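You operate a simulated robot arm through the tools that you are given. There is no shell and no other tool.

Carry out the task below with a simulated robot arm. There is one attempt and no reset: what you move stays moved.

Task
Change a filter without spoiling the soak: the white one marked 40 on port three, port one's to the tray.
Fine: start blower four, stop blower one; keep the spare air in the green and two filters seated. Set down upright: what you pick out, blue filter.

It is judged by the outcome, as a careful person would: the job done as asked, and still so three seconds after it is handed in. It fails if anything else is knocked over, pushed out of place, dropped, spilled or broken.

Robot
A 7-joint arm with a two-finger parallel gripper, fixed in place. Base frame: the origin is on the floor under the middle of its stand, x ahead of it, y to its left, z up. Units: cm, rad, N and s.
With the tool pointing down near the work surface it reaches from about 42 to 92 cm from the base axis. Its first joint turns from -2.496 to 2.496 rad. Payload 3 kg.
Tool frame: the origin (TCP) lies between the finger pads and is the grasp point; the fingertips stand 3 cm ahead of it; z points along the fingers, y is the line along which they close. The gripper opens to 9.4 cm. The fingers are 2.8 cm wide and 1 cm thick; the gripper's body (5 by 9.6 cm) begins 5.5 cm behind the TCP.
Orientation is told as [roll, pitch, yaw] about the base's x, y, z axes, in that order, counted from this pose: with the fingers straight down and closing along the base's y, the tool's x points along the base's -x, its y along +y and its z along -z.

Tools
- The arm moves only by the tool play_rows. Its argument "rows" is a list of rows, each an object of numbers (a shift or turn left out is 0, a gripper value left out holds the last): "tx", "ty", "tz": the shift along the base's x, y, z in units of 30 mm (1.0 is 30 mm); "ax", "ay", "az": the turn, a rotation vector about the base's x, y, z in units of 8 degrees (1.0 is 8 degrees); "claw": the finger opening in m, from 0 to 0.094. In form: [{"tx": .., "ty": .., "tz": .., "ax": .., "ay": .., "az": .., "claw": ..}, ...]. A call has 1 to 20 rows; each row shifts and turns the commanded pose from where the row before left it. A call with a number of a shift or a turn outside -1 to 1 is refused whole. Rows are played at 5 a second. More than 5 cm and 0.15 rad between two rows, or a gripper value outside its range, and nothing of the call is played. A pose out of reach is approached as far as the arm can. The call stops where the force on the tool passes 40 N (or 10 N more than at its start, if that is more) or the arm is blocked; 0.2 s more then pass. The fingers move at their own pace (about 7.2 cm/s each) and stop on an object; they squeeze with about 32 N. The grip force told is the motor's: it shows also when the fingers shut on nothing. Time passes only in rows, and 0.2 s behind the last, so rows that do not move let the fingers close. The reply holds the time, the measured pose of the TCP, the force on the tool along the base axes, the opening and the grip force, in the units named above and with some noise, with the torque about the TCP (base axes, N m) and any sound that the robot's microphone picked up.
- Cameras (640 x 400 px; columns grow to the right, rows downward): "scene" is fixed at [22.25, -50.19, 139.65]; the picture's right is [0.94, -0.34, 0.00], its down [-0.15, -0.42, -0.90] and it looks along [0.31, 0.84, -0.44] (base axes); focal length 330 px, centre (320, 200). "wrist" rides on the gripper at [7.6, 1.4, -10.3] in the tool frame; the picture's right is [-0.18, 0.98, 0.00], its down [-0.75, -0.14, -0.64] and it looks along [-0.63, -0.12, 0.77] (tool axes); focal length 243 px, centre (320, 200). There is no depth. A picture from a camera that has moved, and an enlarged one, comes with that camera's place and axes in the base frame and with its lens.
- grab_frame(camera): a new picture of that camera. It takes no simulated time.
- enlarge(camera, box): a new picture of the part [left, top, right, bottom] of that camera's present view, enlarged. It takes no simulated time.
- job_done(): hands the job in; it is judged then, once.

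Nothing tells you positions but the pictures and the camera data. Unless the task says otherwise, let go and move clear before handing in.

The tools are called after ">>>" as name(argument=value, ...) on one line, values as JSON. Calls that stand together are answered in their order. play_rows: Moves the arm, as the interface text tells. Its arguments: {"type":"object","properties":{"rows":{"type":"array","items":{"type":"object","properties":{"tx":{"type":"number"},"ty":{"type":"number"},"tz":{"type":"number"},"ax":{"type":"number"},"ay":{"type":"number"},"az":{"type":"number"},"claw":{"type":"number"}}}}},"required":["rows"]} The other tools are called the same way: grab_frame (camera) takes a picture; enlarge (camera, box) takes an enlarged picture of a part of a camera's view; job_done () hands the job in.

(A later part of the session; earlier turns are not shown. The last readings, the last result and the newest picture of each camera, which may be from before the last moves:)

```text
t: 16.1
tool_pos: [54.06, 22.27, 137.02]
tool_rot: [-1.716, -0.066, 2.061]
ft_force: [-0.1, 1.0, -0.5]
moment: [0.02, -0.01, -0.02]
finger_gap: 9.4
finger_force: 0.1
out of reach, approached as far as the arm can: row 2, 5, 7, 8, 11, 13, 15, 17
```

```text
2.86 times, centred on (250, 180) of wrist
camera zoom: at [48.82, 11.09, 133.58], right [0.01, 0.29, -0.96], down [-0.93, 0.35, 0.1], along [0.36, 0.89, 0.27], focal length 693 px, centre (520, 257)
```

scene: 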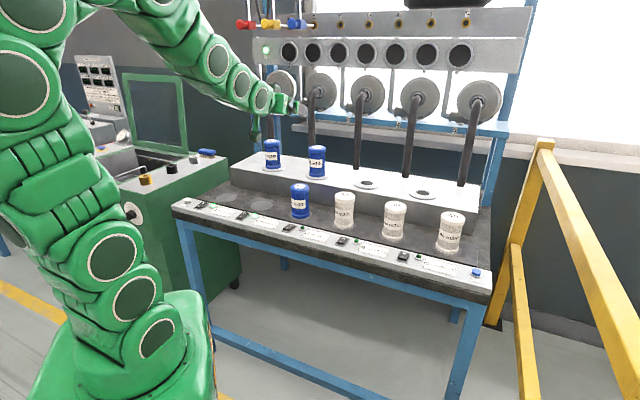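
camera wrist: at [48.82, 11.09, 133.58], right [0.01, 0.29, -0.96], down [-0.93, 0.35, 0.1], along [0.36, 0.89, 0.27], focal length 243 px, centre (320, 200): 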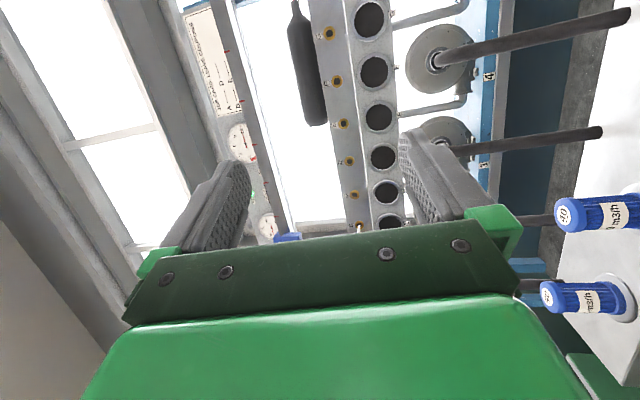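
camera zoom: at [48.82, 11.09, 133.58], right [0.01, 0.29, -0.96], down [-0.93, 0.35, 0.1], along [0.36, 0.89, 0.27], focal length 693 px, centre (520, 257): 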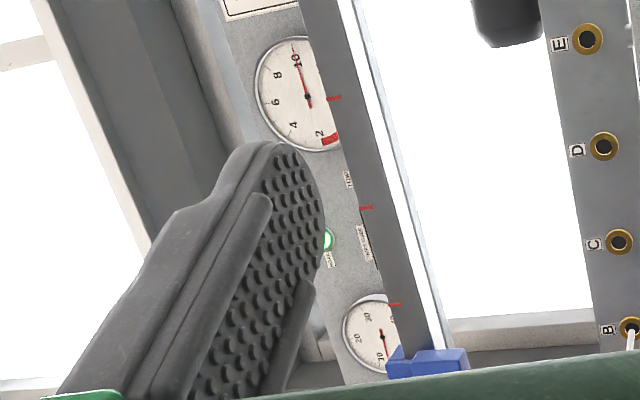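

There are gauges on that overhead board, partly behind the finger. I'll turn the tool a little to the left to uncover them.

>>> play_rows(rows=[{"az": 1}, {"az": 1}, {"az": 1}])

>>> grab_frame(camera="wrist")

>>> enlarge(camera="wrist", box=[160, 0, 360, 125])

>>> enlarge(camera="wrist", box=[200, 80, 360, 180])

```text
t: 16.9
tool_pos: [54.34, 22.27, 136.89]
tool_rot: [-1.72, -0.068, 2.48]
ft_force: [0.1, -0.1, -0.3]
moment: [0.03, 0.0, 0.01]
finger_gap: 9.39
finger_force: 0.1
```

```text
taken
camera wrist: at [54.01, 9.89, 133.51], right [-0.11, 0.27, -0.96], down [-0.99, -0.06, 0.1], along [-0.03, 0.96, 0.27], focal length 243 px, centre (320, 200)
```

wrist: 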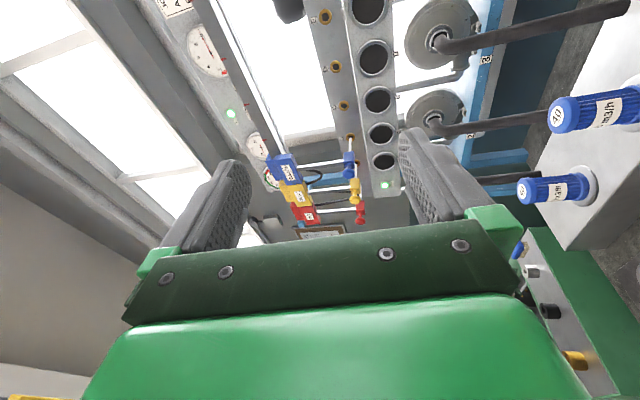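

```text
3.20 times, centred on (260, 62) of wrist
camera zoom: at [54.01, 9.89, 133.51], right [-0.11, 0.27, -0.96], down [-0.99, -0.06, 0.1], along [-0.03, 0.96, 0.27], focal length 776 px, centre (512, 640)
```

zoom: 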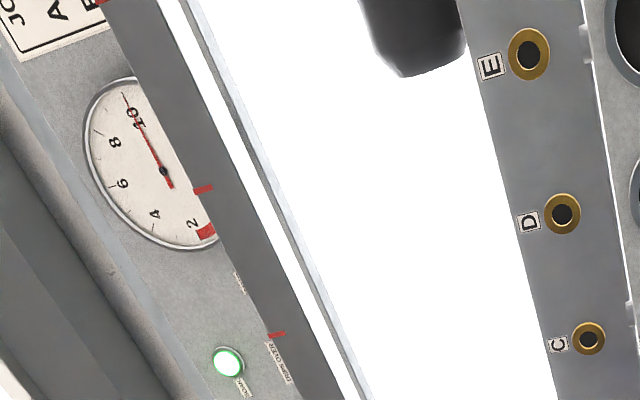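

```text
4.00 times, centred on (280, 130) of wrist
camera zoom: at [54.01, 9.89, 133.51], right [-0.11, 0.27, -0.96], down [-0.99, -0.06, 0.1], along [-0.03, 0.96, 0.27], focal length 970 px, centre (480, 480)
```

zoom: 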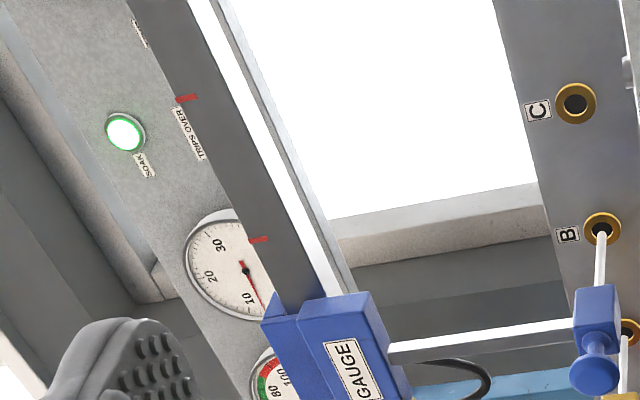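

I found the "SOAK" lamp (lit), a "TRIPS OVER" ammeter, and a gauge with a green and red band half hidden behind a plug, which is probably spare air. I'll raise the camera to see over the beam.

>>> play_rows(rows=[{"tx": -0.15, "ty": 0.96, "tz": 0.67, "az": 0.2}, {"tx": -0.15, "ty": 0.96, "tz": 0.67, "az": 0.2}, {"tx": -0.15, "ty": 0.96, "tz": 0.67, "az": 0.2}, {"tx": -0.15, "ty": 0.96, "tz": 0.67, "az": 0.2}, {"tx": -0.15, "ty": 0.96, "tz": 0.67, "az": 0.2}, {"tx": -0.15, "ty": 0.96, "tz": 0.67, "az": 0.2}, {"tx": -0.15, "ty": 0.96, "tz": 0.67, "az": 0.2}, {"tx": -0.15, "ty": 0.96, "tz": 0.67, "az": 0.2}, {"tx": -0.15, "ty": 0.96, "tz": 0.67, "az": 0.2}])

>>> grab_frame(camera="wrist")

```text
t: 18.9
tool_pos: [50.49, 48.5, 154.77]
tool_rot: [-1.716, -0.069, 2.728]
ft_force: [0.5, -0.2, 0.4]
moment: [0.0, 0.0, -0.03]
finger_gap: 9.37
finger_force: 0.0
```

```text
taken
camera wrist: at [53.32, 36.45, 151.34], right [-0.17, 0.23, -0.96], down [-0.95, -0.3, 0.1], along [-0.27, 0.93, 0.27], focal length 243 px, centre (320, 200)
```

wrist: 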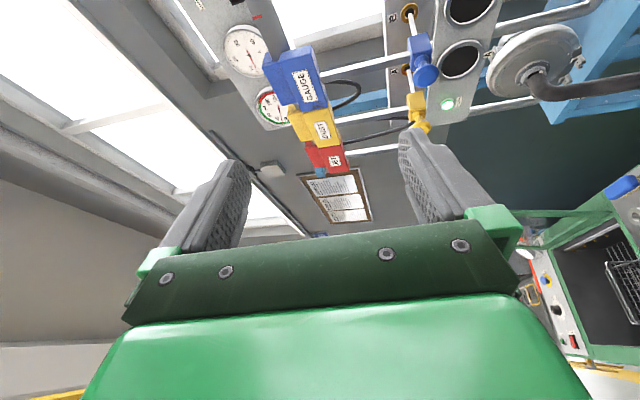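

>>> enlarge(camera="wrist", box=[210, 15, 310, 140])

>>> enlarge(camera="wrist", box=[240, 75, 300, 135])

>>> enlarge(camera="wrist", box=[160, 0, 290, 80])

```text
3.20 times, centred on (260, 78) of wrist
camera zoom: at [53.32, 36.45, 151.34], right [-0.17, 0.23, -0.96], down [-0.95, -0.3, 0.1], along [-0.27, 0.93, 0.27], focal length 776 px, centre (512, 592)
```

zoom: 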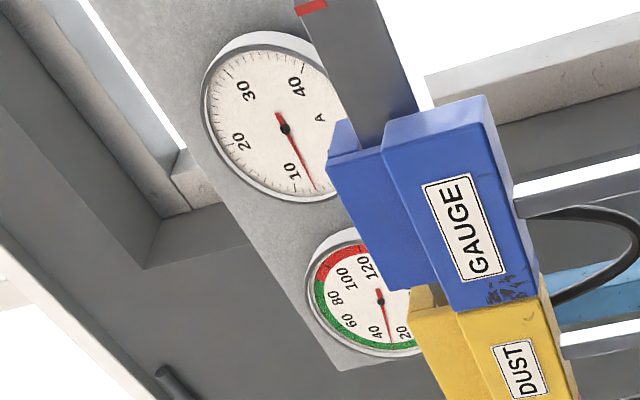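

```text
6.67 times, centred on (270, 105) of wrist
camera zoom: at [53.32, 36.45, 151.34], right [-0.17, 0.23, -0.96], down [-0.95, -0.3, 0.1], along [-0.27, 0.93, 0.27], focal length 1618 px, centre (653, 833)
```

zoom: 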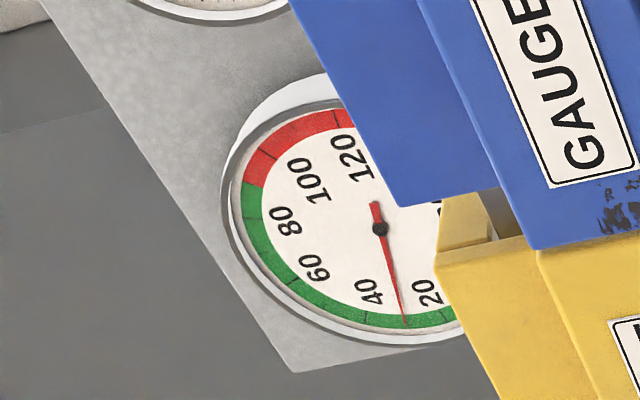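

```text
4.92 times, centred on (225, 40) of wrist
camera zoom: at [53.32, 36.45, 151.34], right [-0.17, 0.23, -0.96], down [-0.95, -0.3, 0.1], along [-0.27, 0.93, 0.27], focal length 1194 px, centre (788, 988)
```

zoom: 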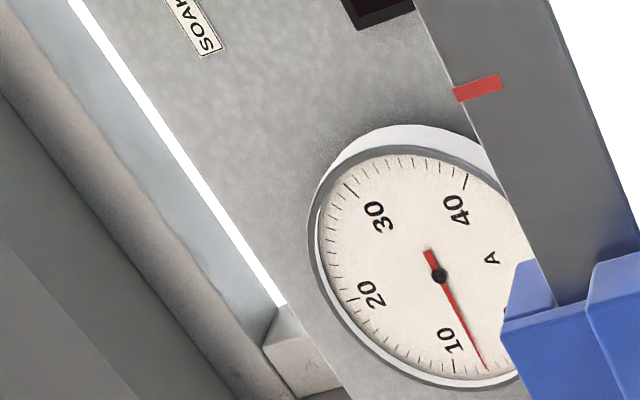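

The spare-air gauge reads about 30 (110 blown minus 80 filtered), with green up to about 90, and the ammeter reads about 7 to 8 A. That fits the order start 4 (80), seat the white 40 (40), take out the blue (80), stop 1 (30). I'll read the trip limit next.

>>> play_rows(rows=[{"tx": 1, "ty": -0.7, "tz": 0.7}, {"tx": 1, "ty": -0.7, "tz": 0.7}, {"tx": 1, "ty": -0.7, "tz": 0.7}, {"tx": 1, "ty": -0.7, "tz": 0.5}])

>>> grab_frame(camera="wrist")

>>> enlarge(camera="wrist", box=[160, 0, 320, 100])

>>> enlarge(camera="wrist", box=[200, 60, 320, 150])

```text
t: 19.9
tool_pos: [62.26, 39.99, 162.85]
tool_rot: [-1.717, -0.067, 2.734]
ft_force: [-0.6, -0.5, 0.4]
moment: [0.0, -0.02, 0.0]
finger_gap: 9.4
finger_force: 0.0
```

```text
taken
camera wrist: at [65.17, 27.98, 159.44], right [-0.17, 0.23, -0.96], down [-0.95, -0.3, 0.1], along [-0.27, 0.92, 0.27], focal length 243 px, centre (320, 200)
```

wrist: 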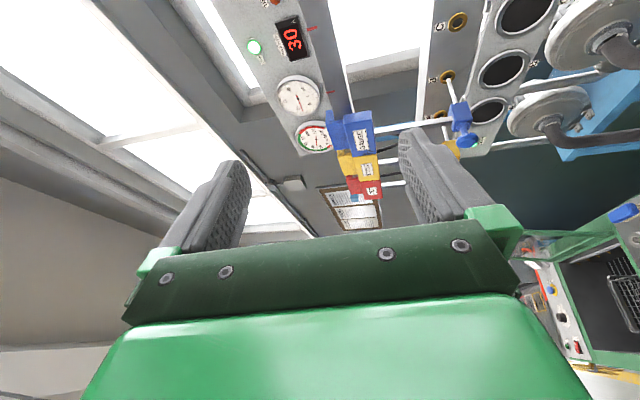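

```text
4.00 times, centred on (240, 50) of wrist
camera zoom: at [65.17, 27.98, 159.44], right [-0.17, 0.23, -0.96], down [-0.95, -0.3, 0.1], along [-0.27, 0.92, 0.27], focal length 970 px, centre (640, 800)
```

zoom: 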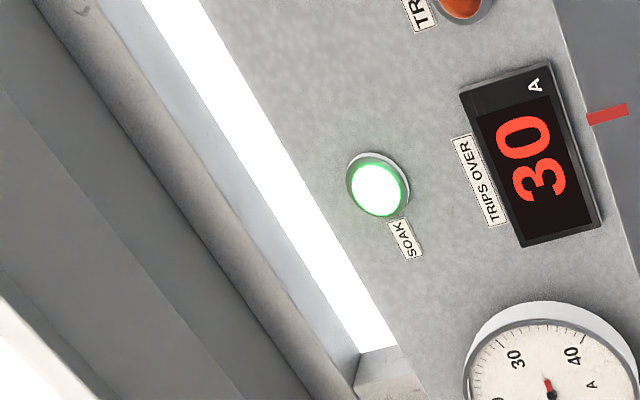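

```text
4.44 times, centred on (260, 105) of wrist
camera zoom: at [65.17, 27.98, 159.44], right [-0.17, 0.23, -0.96], down [-0.95, -0.3, 0.1], along [-0.27, 0.92, 0.27], focal length 1078 px, centre (587, 622)
```

zoom: 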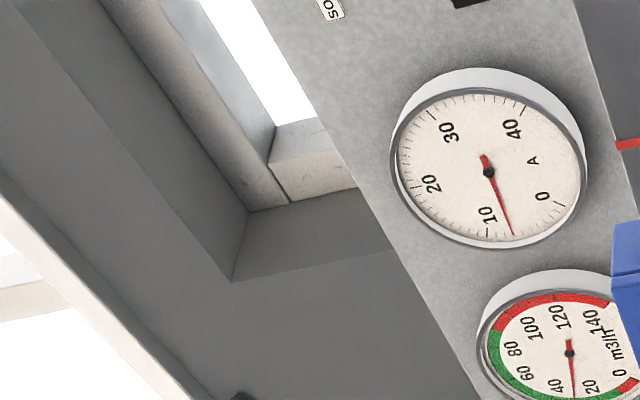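

Limits confirmed: it trips over 30 A, it's drawing about 7 A, and spare-air green runs about 10 to 90. I'll bring the tool back to pointing down and go look at switch 4 from above.

>>> play_rows(rows=[{"tz": -0.5, "ax": 0.376, "ay": 0.8475, "az": 0.136}, {"tz": -0.5, "ax": 0.376, "ay": 0.8475, "az": 0.136}, {"tz": -0.5, "ax": 0.376, "ay": 0.8475, "az": 0.136}, {"tz": -0.5, "ax": 0.376, "ay": 0.8475, "az": 0.136}, {"tz": -0.5, "ax": 0.376, "ay": 0.8475, "az": 0.136}, {"tz": -0.5, "ax": 0.376, "ay": 0.8475, "az": 0.136}, {"tz": -0.5, "ax": 0.376, "ay": 0.8475, "az": 0.136}, {"tz": -0.5, "ax": 0.376, "ay": 0.8475, "az": 0.136}, {"tz": -0.5, "ax": 0.376, "ay": 0.8475, "az": 0.136}, {"tz": -0.5, "ax": 0.376, "ay": 0.8475, "az": 0.136}, {"tz": -0.5, "ax": 0.376, "ay": 0.8475, "az": 0.136}, {"tz": -0.5, "ax": 0.376, "ay": 0.8475, "az": 0.136}])

```text
t: 22.5
tool_pos: [62.18, 39.78, 144.81]
tool_rot: [2.71, -1.412, -1.553]
ft_force: [0.6, 0.0, 0.3]
moment: [-0.02, -0.01, 0.0]
finger_gap: 9.39
finger_force: 0.1
```

>>> play_rows(rows=[{"tz": -0.5, "ax": -0.935, "ay": 0.4155}, {"tz": -0.5, "ax": -0.935, "ay": 0.4155}, {"tz": -0.5, "ax": -0.935, "ay": 0.4155}, {"tz": -0.5, "ax": -0.935, "ay": 0.4155}, {"tx": -0.1, "ty": -0.3, "tz": -0.5, "ax": -0.935, "ay": 0.4155}, {"tx": -0.2, "ty": -0.4, "tz": -0.5, "ax": -0.935, "ay": 0.4155}, {"tx": -0.2, "ty": -0.4, "tz": -0.5, "ax": -0.935, "ay": 0.4155}, {"tx": -0.2, "ty": -0.4, "tz": -0.5, "ax": -0.935, "ay": 0.4155}, {"tx": -0.2, "ty": -0.4, "tz": -0.5, "ax": -0.935, "ay": 0.4155}, {"tx": -0.2, "ty": -0.4, "tz": -0.5, "ax": -0.935, "ay": 0.4155}, {"tx": -0.2, "ty": -0.4, "tz": -0.5, "ax": -0.935, "ay": 0.4155}, {"tx": -0.2, "ty": -0.4, "tz": -0.5, "ax": -0.935, "ay": 0.4155}, {"tx": -0.2, "ty": -0.4, "az": -0.877}, {"tx": -0.2, "ty": -0.4, "az": -0.877}, {"tx": -0.2, "ty": -0.3, "az": -0.877}])

>>> grab_frame(camera="wrist")

>>> grab_frame(camera="scene")

```text
t: 25.7
tool_pos: [55.83, 27.21, 126.72]
tool_rot: [0.0, 0.0, 0.717]
ft_force: [0.3, 0.7, -0.1]
moment: [0.01, -0.02, 0.02]
finger_gap: 9.4
finger_force: 0.0
```

```text
taken
camera wrist: at [49.15, 23.34, 136.98], right [-0.51, 0.86, 0.0], down [0.66, 0.39, 0.64], along [0.55, 0.33, -0.77], focal length 243 px, centre (320, 200)
```

wrist: 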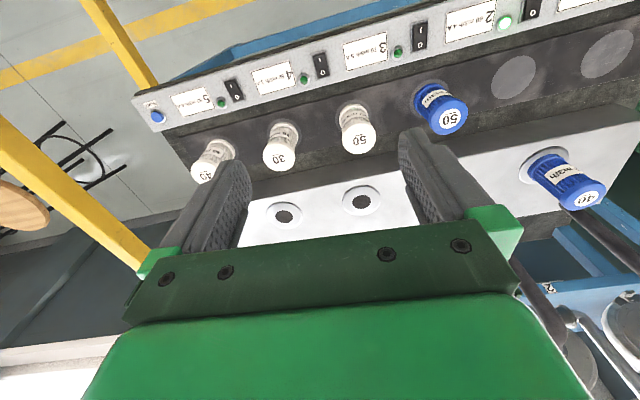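

```text
taken
```

scene: 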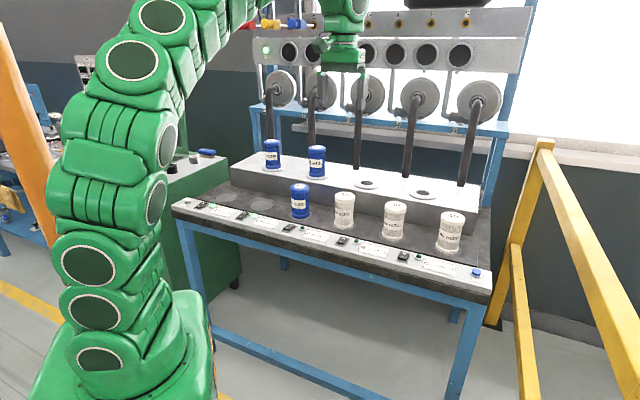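

The tool points straight down again. I'll zoom in on switch 4 and the neighbouring filters to fix exact positions.

>>> enlarge(camera="wrist", box=[240, 20, 400, 120])

>>> enlarge(camera="scene", box=[320, 220, 380, 258])

>>> enlarge(camera="wrist", box=[160, 90, 400, 240])

```text
4.00 times, centred on (320, 70) of wrist
camera zoom: at [49.15, 23.34, 136.98], right [-0.51, 0.86, 0.0], down [0.66, 0.39, 0.64], along [0.55, 0.33, -0.77], focal length 970 px, centre (320, 720)
```

zoom: 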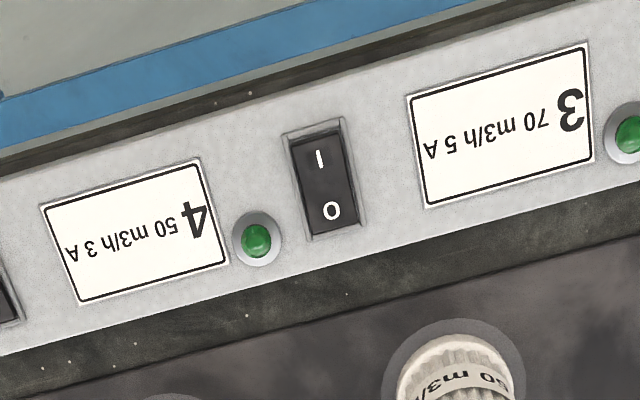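

```text
10.53 times, centred on (350, 239) of scene
camera zoom: at [22.25, -50.19, 139.65], right [0.94, -0.34, 0.0], down [-0.15, -0.42, -0.9], along [0.31, 0.84, -0.44], focal length 3471 px, centre (4, -210)
```

zoom: 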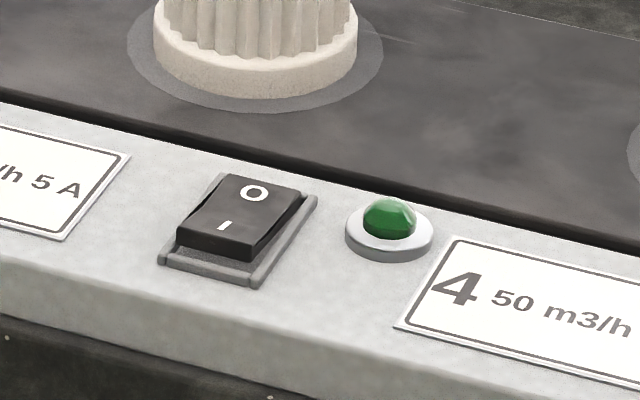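

```text
2.67 times, centred on (280, 165) of wrist
camera zoom: at [49.15, 23.34, 136.98], right [-0.51, 0.86, 0.0], down [0.66, 0.39, 0.64], along [0.55, 0.33, -0.77], focal length 647 px, centre (427, 293)
```

zoom: 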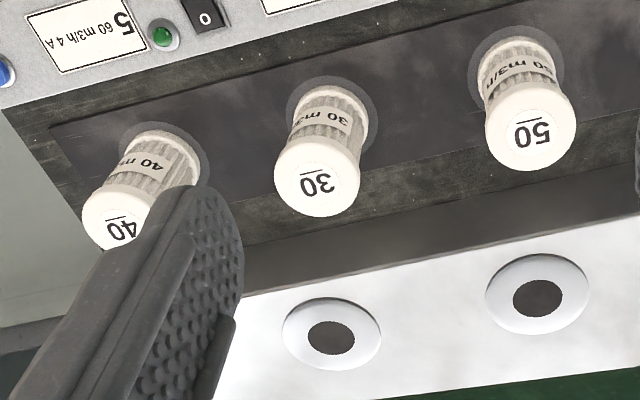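

Switch 4 is centred near (58.1, 28.9, 83), with its "I" half on the robot side and raised (off). I'll close the fingers, tilt slightly, and come down above it for a closer check before pressing.

>>> play_rows(rows=[{"claw": 0.0, "tx": 0.23, "ty": 0.13, "az": 0.49}, {"tx": 0.23, "ty": 0.13, "tz": -1}, {"tz": -1, "ax": 0.67, "ay": -0.67}, {"tz": -1, "ax": 0.67, "ay": -0.67}, {"tz": -1}, {"tz": -1}, {"tz": -1}, {"tz": -1}, {"tz": -1}, {"tz": -1}, {"tz": -1}])

>>> grab_frame(camera="wrist")

>>> enlarge(camera="scene", box=[300, 180, 400, 262])

```text
t: 28.1
tool_pos: [57.35, 27.97, 96.68]
tool_rot: [-0.001, -0.268, 0.787]
ft_force: [-0.1, -0.5, 0.7]
moment: [-0.02, 0.01, 0.01]
finger_gap: 0.0
finger_force: 32.1
```

```text
taken
camera wrist: at [49.12, 21.87, 104.63], right [-0.57, 0.82, 0.05], down [0.49, 0.3, 0.82], along [0.66, 0.49, -0.57], focal length 243 px, centre (320, 200)
```

wrist: 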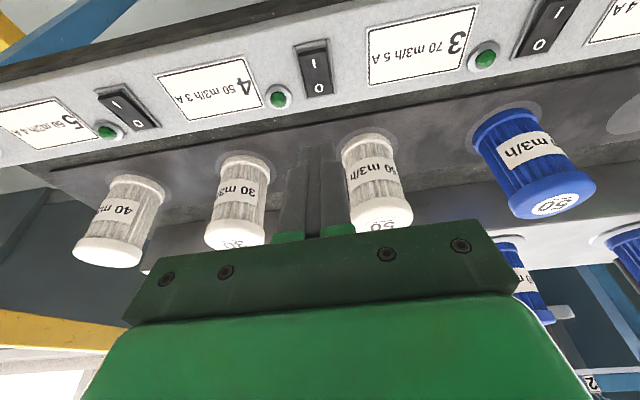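

```text
4.88 times, centred on (350, 221) of scene
camera zoom: at [22.25, -50.19, 139.65], right [0.94, -0.34, 0.0], down [-0.15, -0.42, -0.9], along [0.31, 0.84, -0.44], focal length 1608 px, centre (174, 98)
```

zoom: 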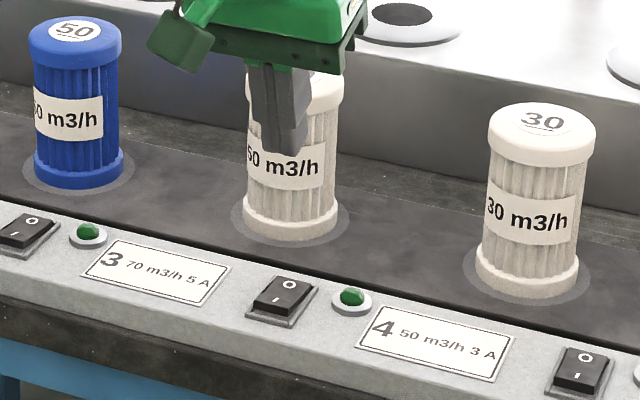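

The closer view confirms the "I" half at about (57.2, 28.0, 83). I'll press down gently on it now.

>>> play_rows(rows=[{"tz": -1}, {"tz": -1}, {"tz": -0.6}, {"tz": -0.1}, {"tz": -0.1}, {"tz": -0.1}, {"tz": -0.1}, {"tz": -0.1}, {"tz": -0.1}, {"tz": -0.1}, {"tz": -0.1}])

>>> enlarge(camera="scene", box=[300, 190, 400, 262])

>>> enlarge(camera="wrist", box=[200, 0, 440, 150])

```text
t: 30.5
tool_pos: [57.15, 28.09, 86.59]
tool_rot: [-0.001, -0.267, 0.79]
ft_force: [0.7, 0.1, 0.1]
moment: [0.01, -0.01, 0.0]
finger_gap: 0.0
finger_force: 31.8
```

```text
5.56 times, centred on (350, 226) of scene
camera zoom: at [22.25, -50.19, 139.65], right [0.94, -0.34, 0.0], down [-0.15, -0.42, -0.9], along [0.31, 0.84, -0.44], focal length 1832 px, centre (153, 56)
```

zoom: 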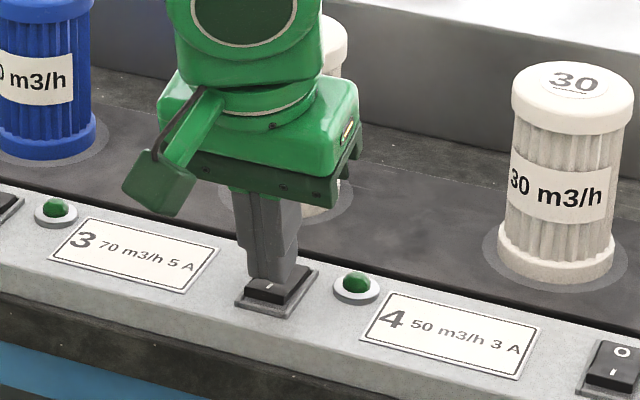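

```text
2.67 times, centred on (320, 75) of wrist
camera zoom: at [49.11, 22.04, 94.51], right [-0.57, 0.82, 0.05], down [0.49, 0.3, 0.82], along [0.66, 0.49, -0.57], focal length 647 px, centre (320, 533)
```

zoom: 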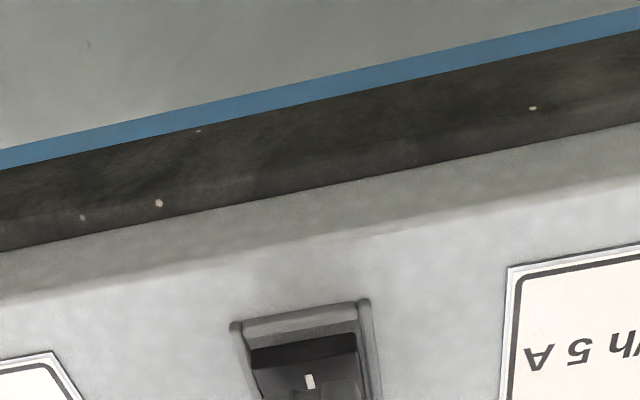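

No contact yet, and the tips look slightly toward the middle of the rocker. I'll shift about half a centimetre toward the "I" end and continue down in small steps.

>>> play_rows(rows=[{"tx": -0.13, "ty": -0.15}, {"tz": -0.08}, {"tz": -0.08}, {"tz": -0.08}, {"tz": -0.08}])

>>> enlarge(camera="scene", box=[300, 190, 400, 262])

```text
t: 31.6
tool_pos: [56.82, 27.67, 86.08]
tool_rot: [-0.003, -0.267, 0.789]
ft_force: [-15.1, -9.1, 23.0]
moment: [-0.4, 0.46, 0.02]
finger_gap: 0.01
finger_force: 31.9
heard: click
stopped in row 5: the force on the tool passed its limit at 50 N (the readings are from after the stop); the commanded pose is now the measured one
```

```text
5.56 times, centred on (350, 226) of scene
camera zoom: at [22.25, -50.19, 139.65], right [0.94, -0.34, 0.0], down [-0.15, -0.42, -0.9], along [0.31, 0.84, -0.44], focal length 1832 px, centre (153, 56)
```

zoom: 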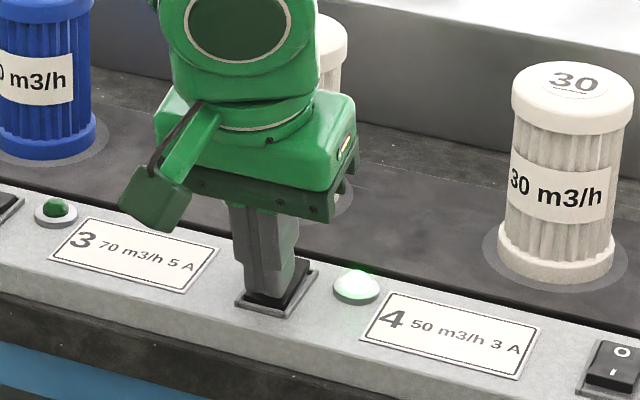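

Switch 4 clicked and its lamp is lit. I'll raise off straight up and check the whole panel.

>>> play_rows(rows=[{"tz": 0.3}, {"tz": 1}, {"tz": 1}, {"tz": 1}, {"tz": 1}, {"tz": 1}])

>>> enlarge(camera="scene", box=[165, 150, 495, 300])

>>> enlarge(camera="scene", box=[320, 210, 380, 258])

```text
t: 33.0
tool_pos: [56.68, 27.66, 101.93]
tool_rot: [0.0, -0.266, 0.791]
ft_force: [0.9, -0.3, -0.3]
moment: [-0.02, -0.03, 0.03]
finger_gap: 0.01
finger_force: 32.1
```

```text
1.94 times, centred on (330, 225) of scene
camera zoom: at [22.25, -50.19, 139.65], right [0.94, -0.34, 0.0], down [-0.15, -0.42, -0.9], along [0.31, 0.84, -0.44], focal length 639 px, centre (301, 152)
```

zoom: 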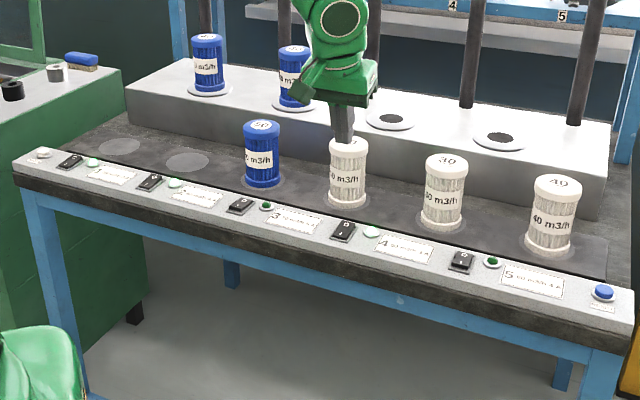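

```text
8.33 times, centred on (350, 234) of scene
camera zoom: at [22.25, -50.19, 139.65], right [0.94, -0.34, 0.0], down [-0.15, -0.42, -0.9], along [0.31, 0.84, -0.44], focal length 2748 px, centre (70, -83)
```

zoom: 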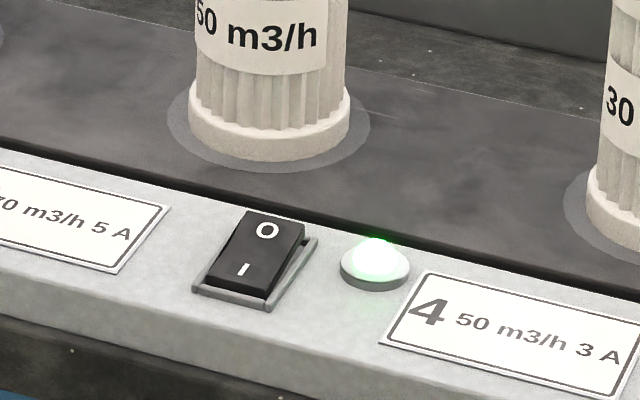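

Blowers 1, 2 and 4 are running, so the spare should sit near 80, still in the green. Next I'll open the gripper, tilt it outward for reach, and look at port three up close before fetching the white 40.

>>> play_rows(rows=[{"tz": 1, "claw": 0.094, "ax": 0.53, "ay": -0.53}, {"tz": 1, "ax": 0.53, "ay": -0.53}, {"tz": 1, "ax": 0.53, "ay": -0.53}, {"tz": 1}, {"tz": 1}, {"tx": 0.73, "ty": 0.87}, {"tx": 0.73, "ty": 0.87}, {"tx": 0.73, "ty": 0.87}, {"tx": 0.73, "ty": 0.87}, {"tx": 0.73, "ty": 0.87}, {"tx": 0.73, "ty": 0.87}, {"tx": 0.73, "ty": 0.87}])

>>> grab_frame(camera="wrist")

>>> grab_frame(camera="scene")

```text
t: 35.8
tool_pos: [71.35, 45.74, 122.97]
tool_rot: [-0.133, -0.639, 0.85]
ft_force: [-0.3, 0.8, -0.1]
moment: [0.02, -0.02, -0.04]
finger_gap: 9.39
finger_force: 0.0
stopped in row 12: the arm was blocked; the commanded pose is now the measured one
```

```text
taken
camera wrist: at [61.29, 38.56, 126.47], right [-0.58, 0.81, 0.01], down [0.18, 0.13, 0.98], along [0.79, 0.57, -0.22], focal length 243 px, centre (320, 200)
```

wrist: 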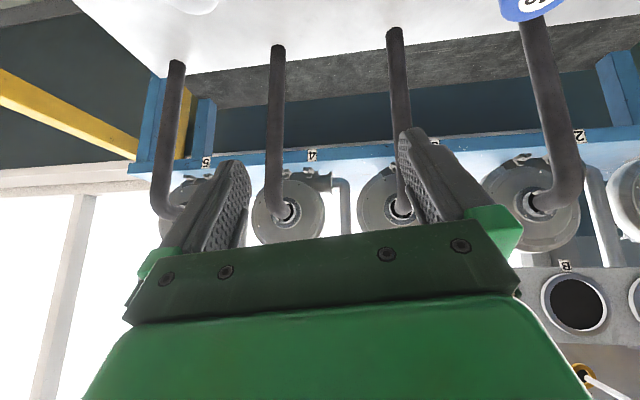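

```text
taken
```

scene: 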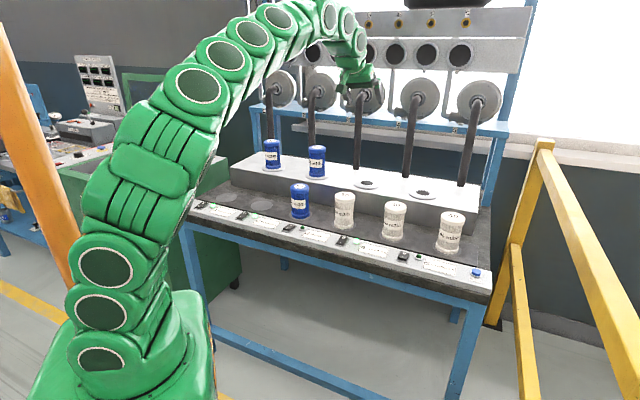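

The arm hit a limit at that height and tilt. I'll back off toward the robot, go lower, and straighten the orientation.

>>> play_rows(rows=[{"tx": -1, "ty": -1, "tz": -0.6}, {"tx": -1, "ty": -1, "tz": -0.6, "ax": 0.094, "ay": 0.427, "az": 0.05}, {"tx": -0.5, "ty": -0.5, "tz": -1, "ax": 0.094, "ay": 0.427, "az": 0.05}, {"tz": -1}, {"tz": -1}])

>>> grab_frame(camera="wrist")

```text
t: 37.0
tool_pos: [63.9, 38.29, 110.25]
tool_rot: [-0.005, -0.573, 0.793]
ft_force: [0.2, 0.2, 0.3]
moment: [0.04, -0.01, 0.03]
finger_gap: 9.41
finger_force: 0.1
```

```text
taken
camera wrist: at [54.42, 31.0, 114.76], right [-0.59, 0.8, 0.1], down [0.3, 0.1, 0.95], along [0.75, 0.59, -0.3], focal length 243 px, centre (320, 200)
```

wrist: 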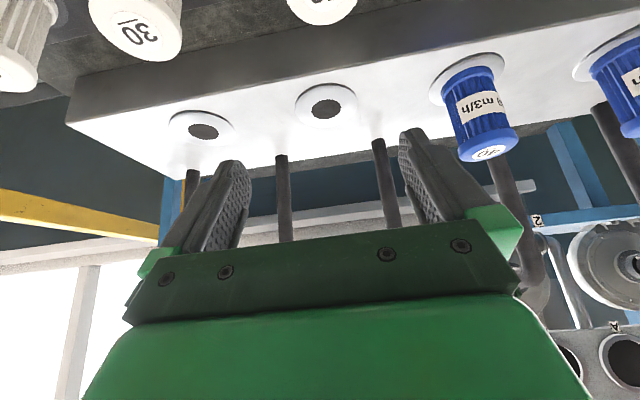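

Port three's hole comes out at about (78.5, 53.3, 89), and port four at about (93.7, 38.3). I'll test with the empty gripper whether the arm can reach above port three at this tilt.

>>> play_rows(rows=[{"tx": 0.8, "ty": 0.8, "tz": -0.4}, {"tx": 0.8, "ty": 0.8, "tz": -0.4}, {"tx": 0.8, "ty": 0.8, "tz": -0.4}, {"tx": 0.8, "ty": 0.8, "tz": -0.4}, {"tx": 0.8, "ty": 0.85, "tz": -0.4}, {"tx": 0.8, "ty": 0.85, "tz": -0.4}])

>>> grab_frame(camera="wrist")

>>> enlarge(camera="scene", box=[270, 80, 470, 205])

```text
t: 38.4
tool_pos: [78.14, 52.84, 103.19]
tool_rot: [-0.004, -0.574, 0.789]
ft_force: [0.0, 0.0, -1.4]
moment: [0.01, -0.04, -0.01]
finger_gap: 9.41
finger_force: 0.1
```

```text
taken
camera wrist: at [68.78, 45.39, 107.53], right [-0.59, 0.8, 0.1], down [0.3, 0.1, 0.95], along [0.75, 0.59, -0.3], focal length 243 px, centre (320, 200)
```

wrist: 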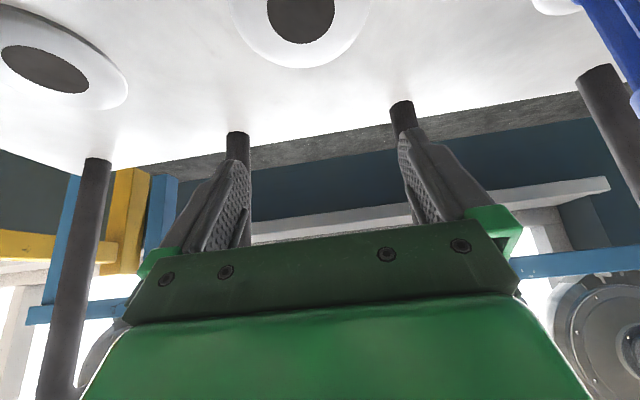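

```text
3.20 times, centred on (370, 142) of scene
camera zoom: at [22.25, -50.19, 139.65], right [0.94, -0.34, 0.0], down [-0.15, -0.42, -0.9], along [0.31, 0.84, -0.44], focal length 1055 px, centre (160, 384)
```

zoom: 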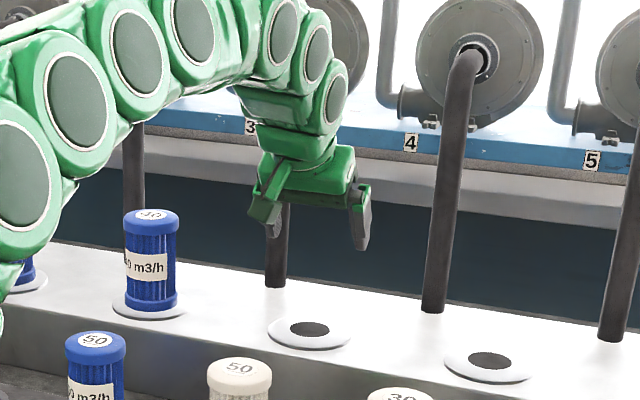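

The arm reaches port three fine at this tilt. Now I'll move to look at the white 40 at the right end of the tray.

>>> play_rows(rows=[{"tz": 0.6, "ty": -0.5}, {"tz": 0.6, "ty": -1}, {"tz": 0.5, "ty": -1}, {"ty": -1}, {"ty": -1}, {"ty": -1}, {"ty": -1}, {"ty": -1}, {"ty": -1}, {"ty": -1}, {"ty": -1}, {"ty": -1}, {"ty": -1}, {"ty": -1}, {"ty": -1}, {"ty": -0.5, "tx": 0.3}])

>>> grab_frame(camera="wrist")

```text
t: 41.8
tool_pos: [79.22, 7.84, 108.16]
tool_rot: [-0.002, -0.576, 0.791]
ft_force: [0.6, -0.2, -0.1]
moment: [-0.02, 0.02, -0.02]
finger_gap: 9.42
finger_force: 0.0
```

```text
taken
camera wrist: at [69.73, 0.37, 112.55], right [-0.59, 0.8, 0.1], down [0.3, 0.1, 0.95], along [0.75, 0.59, -0.3], focal length 243 px, centre (320, 200)
```

wrist: 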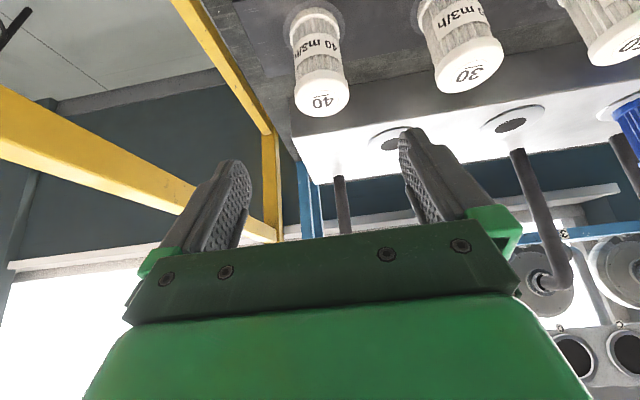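

>>> enlarge(camera="wrist", box=[270, 0, 370, 130])

>>> enlarge(camera="wrist", box=[400, 0, 560, 100])

>>> enlarge(camera="scene", box=[420, 195, 500, 265])

```text
3.08 times, centred on (320, 65) of wrist
camera zoom: at [69.73, 0.37, 112.55], right [-0.59, 0.8, 0.1], down [0.3, 0.1, 0.95], along [0.75, 0.59, -0.3], focal length 746 px, centre (320, 615)
```

zoom: 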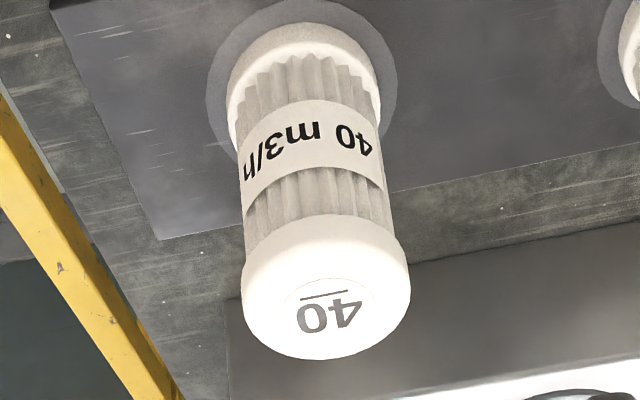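

```text
4.00 times, centred on (480, 50) of wrist
camera zoom: at [69.73, 0.37, 112.55], right [-0.59, 0.8, 0.1], down [0.3, 0.1, 0.95], along [0.75, 0.59, -0.3], focal length 970 px, centre (-320, 800)
```

zoom: 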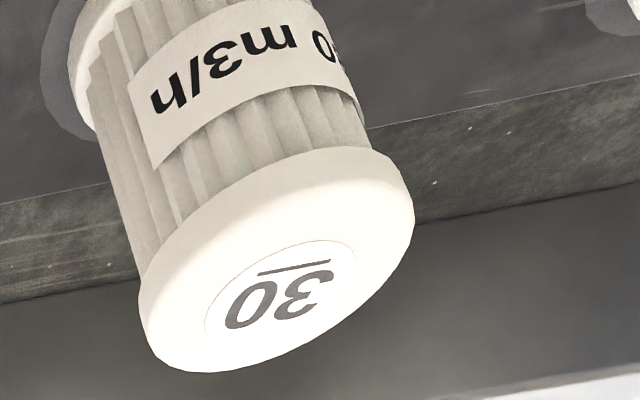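

```text
5.71 times, centred on (460, 230) of scene
camera zoom: at [22.25, -50.19, 139.65], right [0.94, -0.34, 0.0], down [-0.15, -0.42, -0.9], along [0.31, 0.84, -0.44], focal length 1884 px, centre (-480, 29)
```

zoom: 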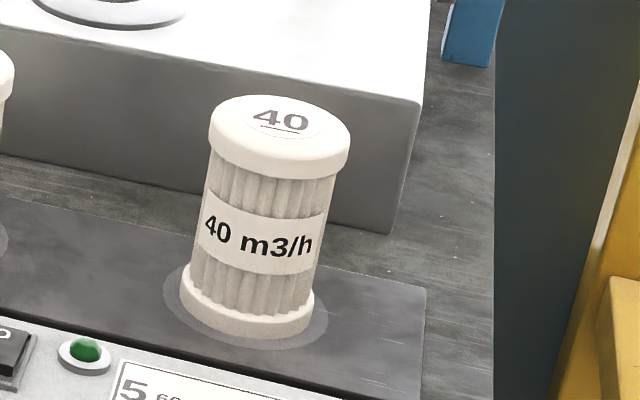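

The white 40 stands at about (88.1, 17.1), with its cap top near z = 91.8. I'll move above it with the fingers either side and descend part way to check alignment.

>>> play_rows(rows=[{"tx": 0.74, "ty": 0.77}, {"tx": 0.74, "ty": 0.77}, {"tx": 0.74, "ty": 0.77}, {"tx": 0.74, "ty": 0.77}, {"tz": -1}, {"tz": -1}, {"tz": -1}])

>>> grab_frame(camera="wrist")

>>> enlarge(camera="scene", box=[380, 140, 540, 265])

```text
t: 43.4
tool_pos: [87.92, 17.02, 99.01]
tool_rot: [-0.003, -0.575, 0.79]
ft_force: [0.4, 0.6, 0.1]
moment: [-0.01, 0.01, -0.02]
finger_gap: 9.42
finger_force: 0.1
```

```text
taken
camera wrist: at [78.49, 9.6, 103.5], right [-0.59, 0.8, 0.1], down [0.3, 0.1, 0.95], along [0.75, 0.59, -0.3], focal length 243 px, centre (320, 200)
```

wrist: 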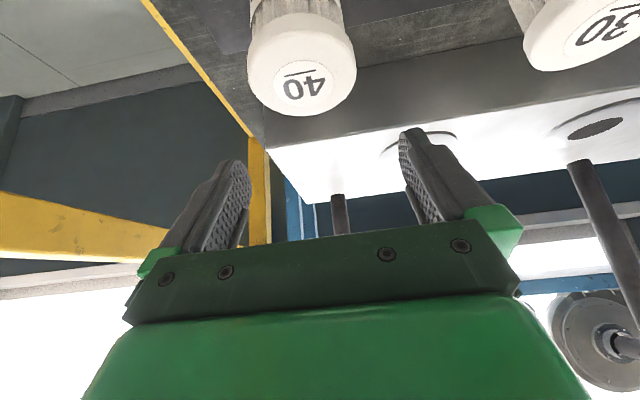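

```text
3.20 times, centred on (460, 202) of scene
camera zoom: at [22.25, -50.19, 139.65], right [0.94, -0.34, 0.0], down [-0.15, -0.42, -0.9], along [0.31, 0.84, -0.44], focal length 1055 px, centre (-128, 192)
```

zoom: 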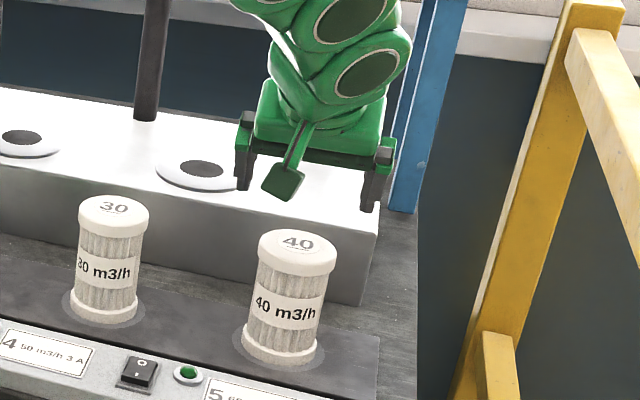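

Alignment is good to a few millimetres. I'll descend to the cap, nudged slightly forward, and check before closing.

>>> play_rows(rows=[{"tx": 0.13, "ty": 0.09, "tz": -0.9}, {"tz": -0.9}, {"tz": -0.9}])

>>> grab_frame(camera="wrist")

>>> enlarge(camera="scene", box=[400, 160, 520, 255])

```text
t: 44.2
tool_pos: [88.29, 17.37, 90.98]
tool_rot: [-0.002, -0.575, 0.79]
ft_force: [-0.3, 0.2, -0.2]
moment: [0.0, 0.0, 0.02]
finger_gap: 9.38
finger_force: 0.1
```

```text
taken
camera wrist: at [78.81, 9.96, 95.4], right [-0.59, 0.8, 0.1], down [0.3, 0.1, 0.95], along [0.75, 0.59, -0.3], focal length 243 px, centre (320, 200)
```

wrist: 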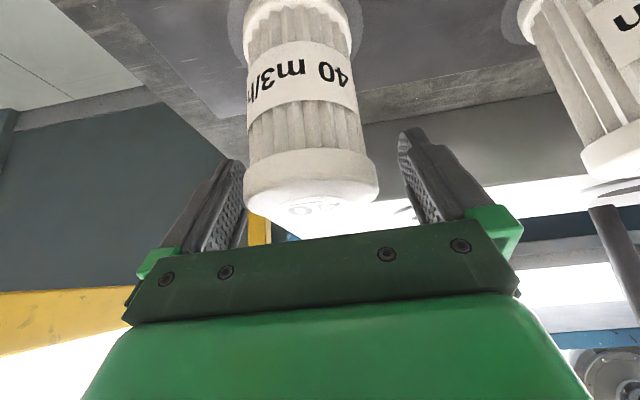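

```text
4.21 times, centred on (460, 208) of scene
camera zoom: at [22.25, -50.19, 139.65], right [0.94, -0.34, 0.0], down [-0.15, -0.42, -0.9], along [0.31, 0.84, -0.44], focal length 1388 px, centre (-270, 168)
```

zoom: 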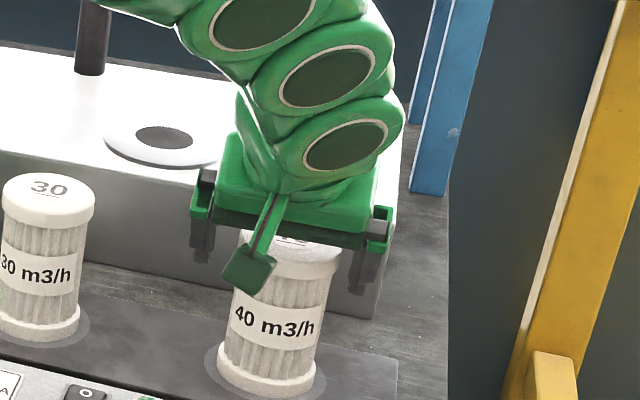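

The cap sits between the fingers, about 4 mm off centre. I'll shift to centre it, then close and hold.

>>> play_rows(rows=[{"tx": 0.095, "ty": -0.095}, {"claw": 0.03}, {}, {}, {}, {}])

>>> grab_frame(camera="wrist")

>>> enlarge(camera="scene", box=[400, 160, 520, 255])

```text
t: 45.6
tool_pos: [88.56, 17.14, 90.99]
tool_rot: [-0.002, -0.575, 0.79]
ft_force: [-0.8, 0.4, 3.6]
moment: [-0.02, 0.01, -0.03]
finger_gap: 6.9
finger_force: 31.8
```

```text
taken
camera wrist: at [79.15, 9.69, 95.46], right [-0.59, 0.8, 0.1], down [0.3, 0.1, 0.95], along [0.75, 0.59, -0.3], focal length 243 px, centre (320, 200)
```

wrist: 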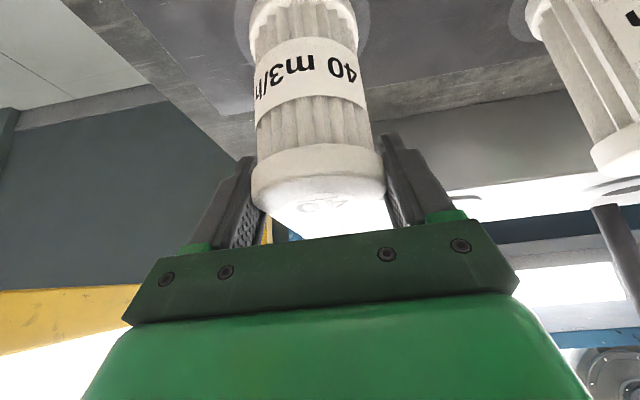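

```text
4.21 times, centred on (460, 208) of scene
camera zoom: at [22.25, -50.19, 139.65], right [0.94, -0.34, 0.0], down [-0.15, -0.42, -0.9], along [0.31, 0.84, -0.44], focal length 1388 px, centre (-270, 168)
```

zoom: 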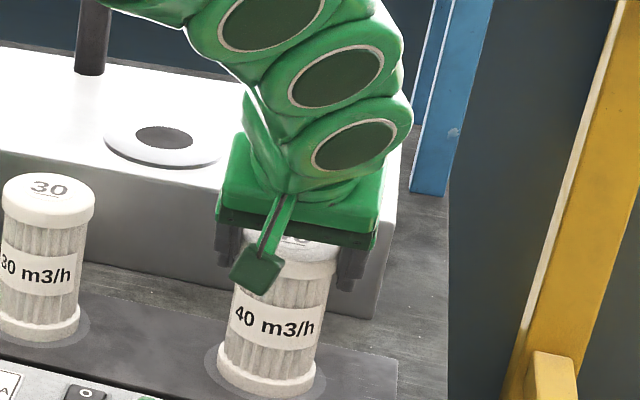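

I have the cap gripped (gap 6.9 cm). Next I'll lift a little and check it hangs straight.

>>> play_rows(rows=[{"tz": 0.3}, {"tz": 0.5}, {"tz": 0.7}, {}])

>>> grab_frame(camera="wrist")

>>> enlarge(camera="scene", box=[400, 160, 520, 255])

```text
t: 46.6
tool_pos: [88.44, 17.28, 95.6]
tool_rot: [-0.002, -0.575, 0.792]
ft_force: [0.2, 0.4, -1.8]
moment: [0.01, 0.0, 0.02]
finger_gap: 6.91
finger_force: 32.1
```

```text
taken
camera wrist: at [79.15, 9.8, 100.05], right [-0.59, 0.8, 0.1], down [0.3, 0.1, 0.95], along [0.75, 0.59, -0.3], focal length 243 px, centre (320, 200)
```

wrist: 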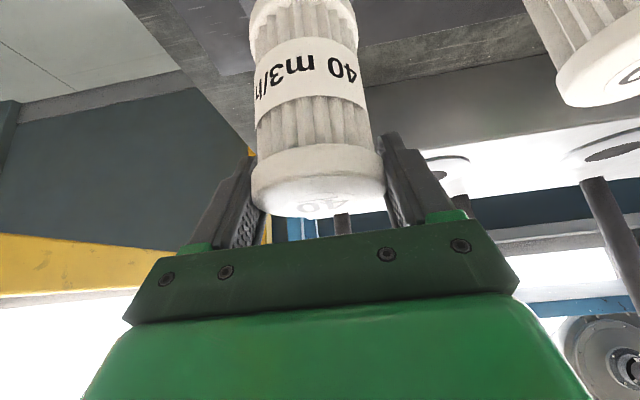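

```text
4.21 times, centred on (460, 208) of scene
camera zoom: at [22.25, -50.19, 139.65], right [0.94, -0.34, 0.0], down [-0.15, -0.42, -0.9], along [0.31, 0.84, -0.44], focal length 1388 px, centre (-270, 168)
```

zoom: 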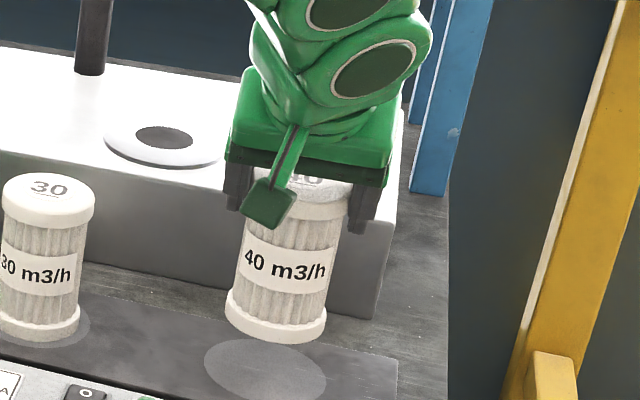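

It hangs straight with its axis at the grip centre. I'll lift it above the other filters and carry it over to port three.

>>> play_rows(rows=[{"tz": 0.8}, {"tz": 0.8}, {"tz": 0.8}, {"tz": 0.73}, {"tx": -0.15, "ty": 0.55}, {"tx": -0.25, "ty": 0.9}, {"tx": -0.25, "ty": 0.9}, {"tx": -0.25, "ty": 0.9}, {"tx": -0.25, "ty": 0.9}, {"tx": -0.25, "ty": 0.9}, {"tx": -0.25, "ty": 0.9}, {"tx": -0.25, "ty": 0.9}, {"tx": -0.25, "ty": 0.9}, {"tx": -0.25, "ty": 0.9}, {"tx": -0.25, "ty": 0.9}, {"tx": -0.25, "ty": 0.9}, {"tx": -0.25, "ty": 0.9}, {"tx": -0.15, "ty": 0.6}])

>>> grab_frame(camera="wrist")

>>> enlarge(camera="scene", box=[290, 110, 430, 210])

```text
t: 50.4
tool_pos: [78.8, 53.06, 104.89]
tool_rot: [-0.002, -0.573, 0.79]
ft_force: [0.3, 0.9, -1.4]
moment: [0.02, -0.01, 0.0]
finger_gap: 6.91
finger_force: 31.8
```

```text
taken
camera wrist: at [69.34, 45.49, 109.49], right [-0.59, 0.8, 0.1], down [0.3, 0.1, 0.95], along [0.75, 0.59, -0.3], focal length 243 px, centre (320, 200)
```

wrist: 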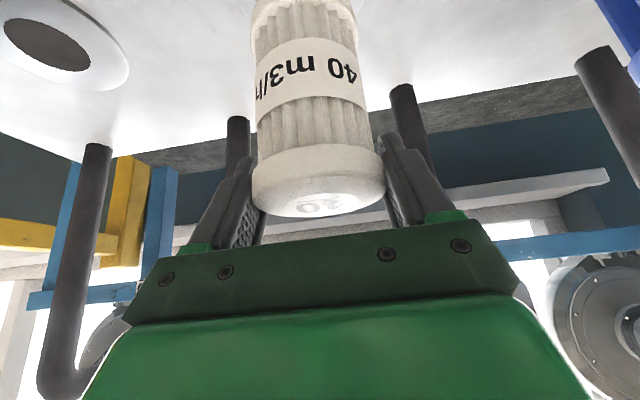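

```text
4.00 times, centred on (360, 160) of scene
camera zoom: at [22.25, -50.19, 139.65], right [0.94, -0.34, 0.0], down [-0.15, -0.42, -0.9], along [0.31, 0.84, -0.44], focal length 1319 px, centre (160, 360)
```

zoom: 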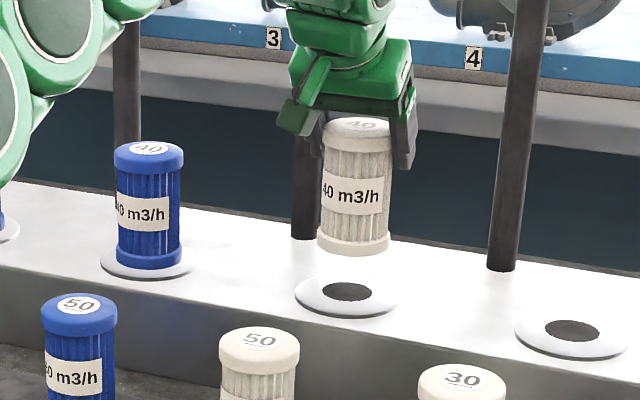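

The filter is over port three. I'll zoom in to fine-tune the alignment with the flange before lowering.

>>> enlarge(camera="scene", box=[330, 160, 394, 200])

>>> enlarge(camera="scene", box=[285, 150, 349, 190])

```text
10.00 times, centred on (362, 180) of scene
camera zoom: at [22.25, -50.19, 139.65], right [0.94, -0.34, 0.0], down [-0.15, -0.42, -0.9], along [0.31, 0.84, -0.44], focal length 3297 px, centre (-100, 400)
```

zoom: 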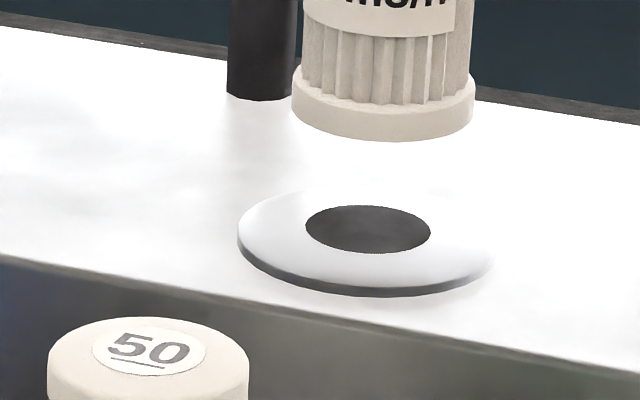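

```text
10.00 times, centred on (317, 170) of scene
camera zoom: at [22.25, -50.19, 139.65], right [0.94, -0.34, 0.0], down [-0.15, -0.42, -0.9], along [0.31, 0.84, -0.44], focal length 3297 px, centre (350, 500)
```

zoom: 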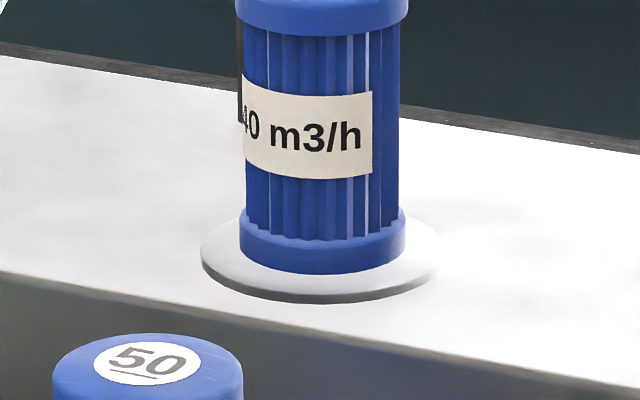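

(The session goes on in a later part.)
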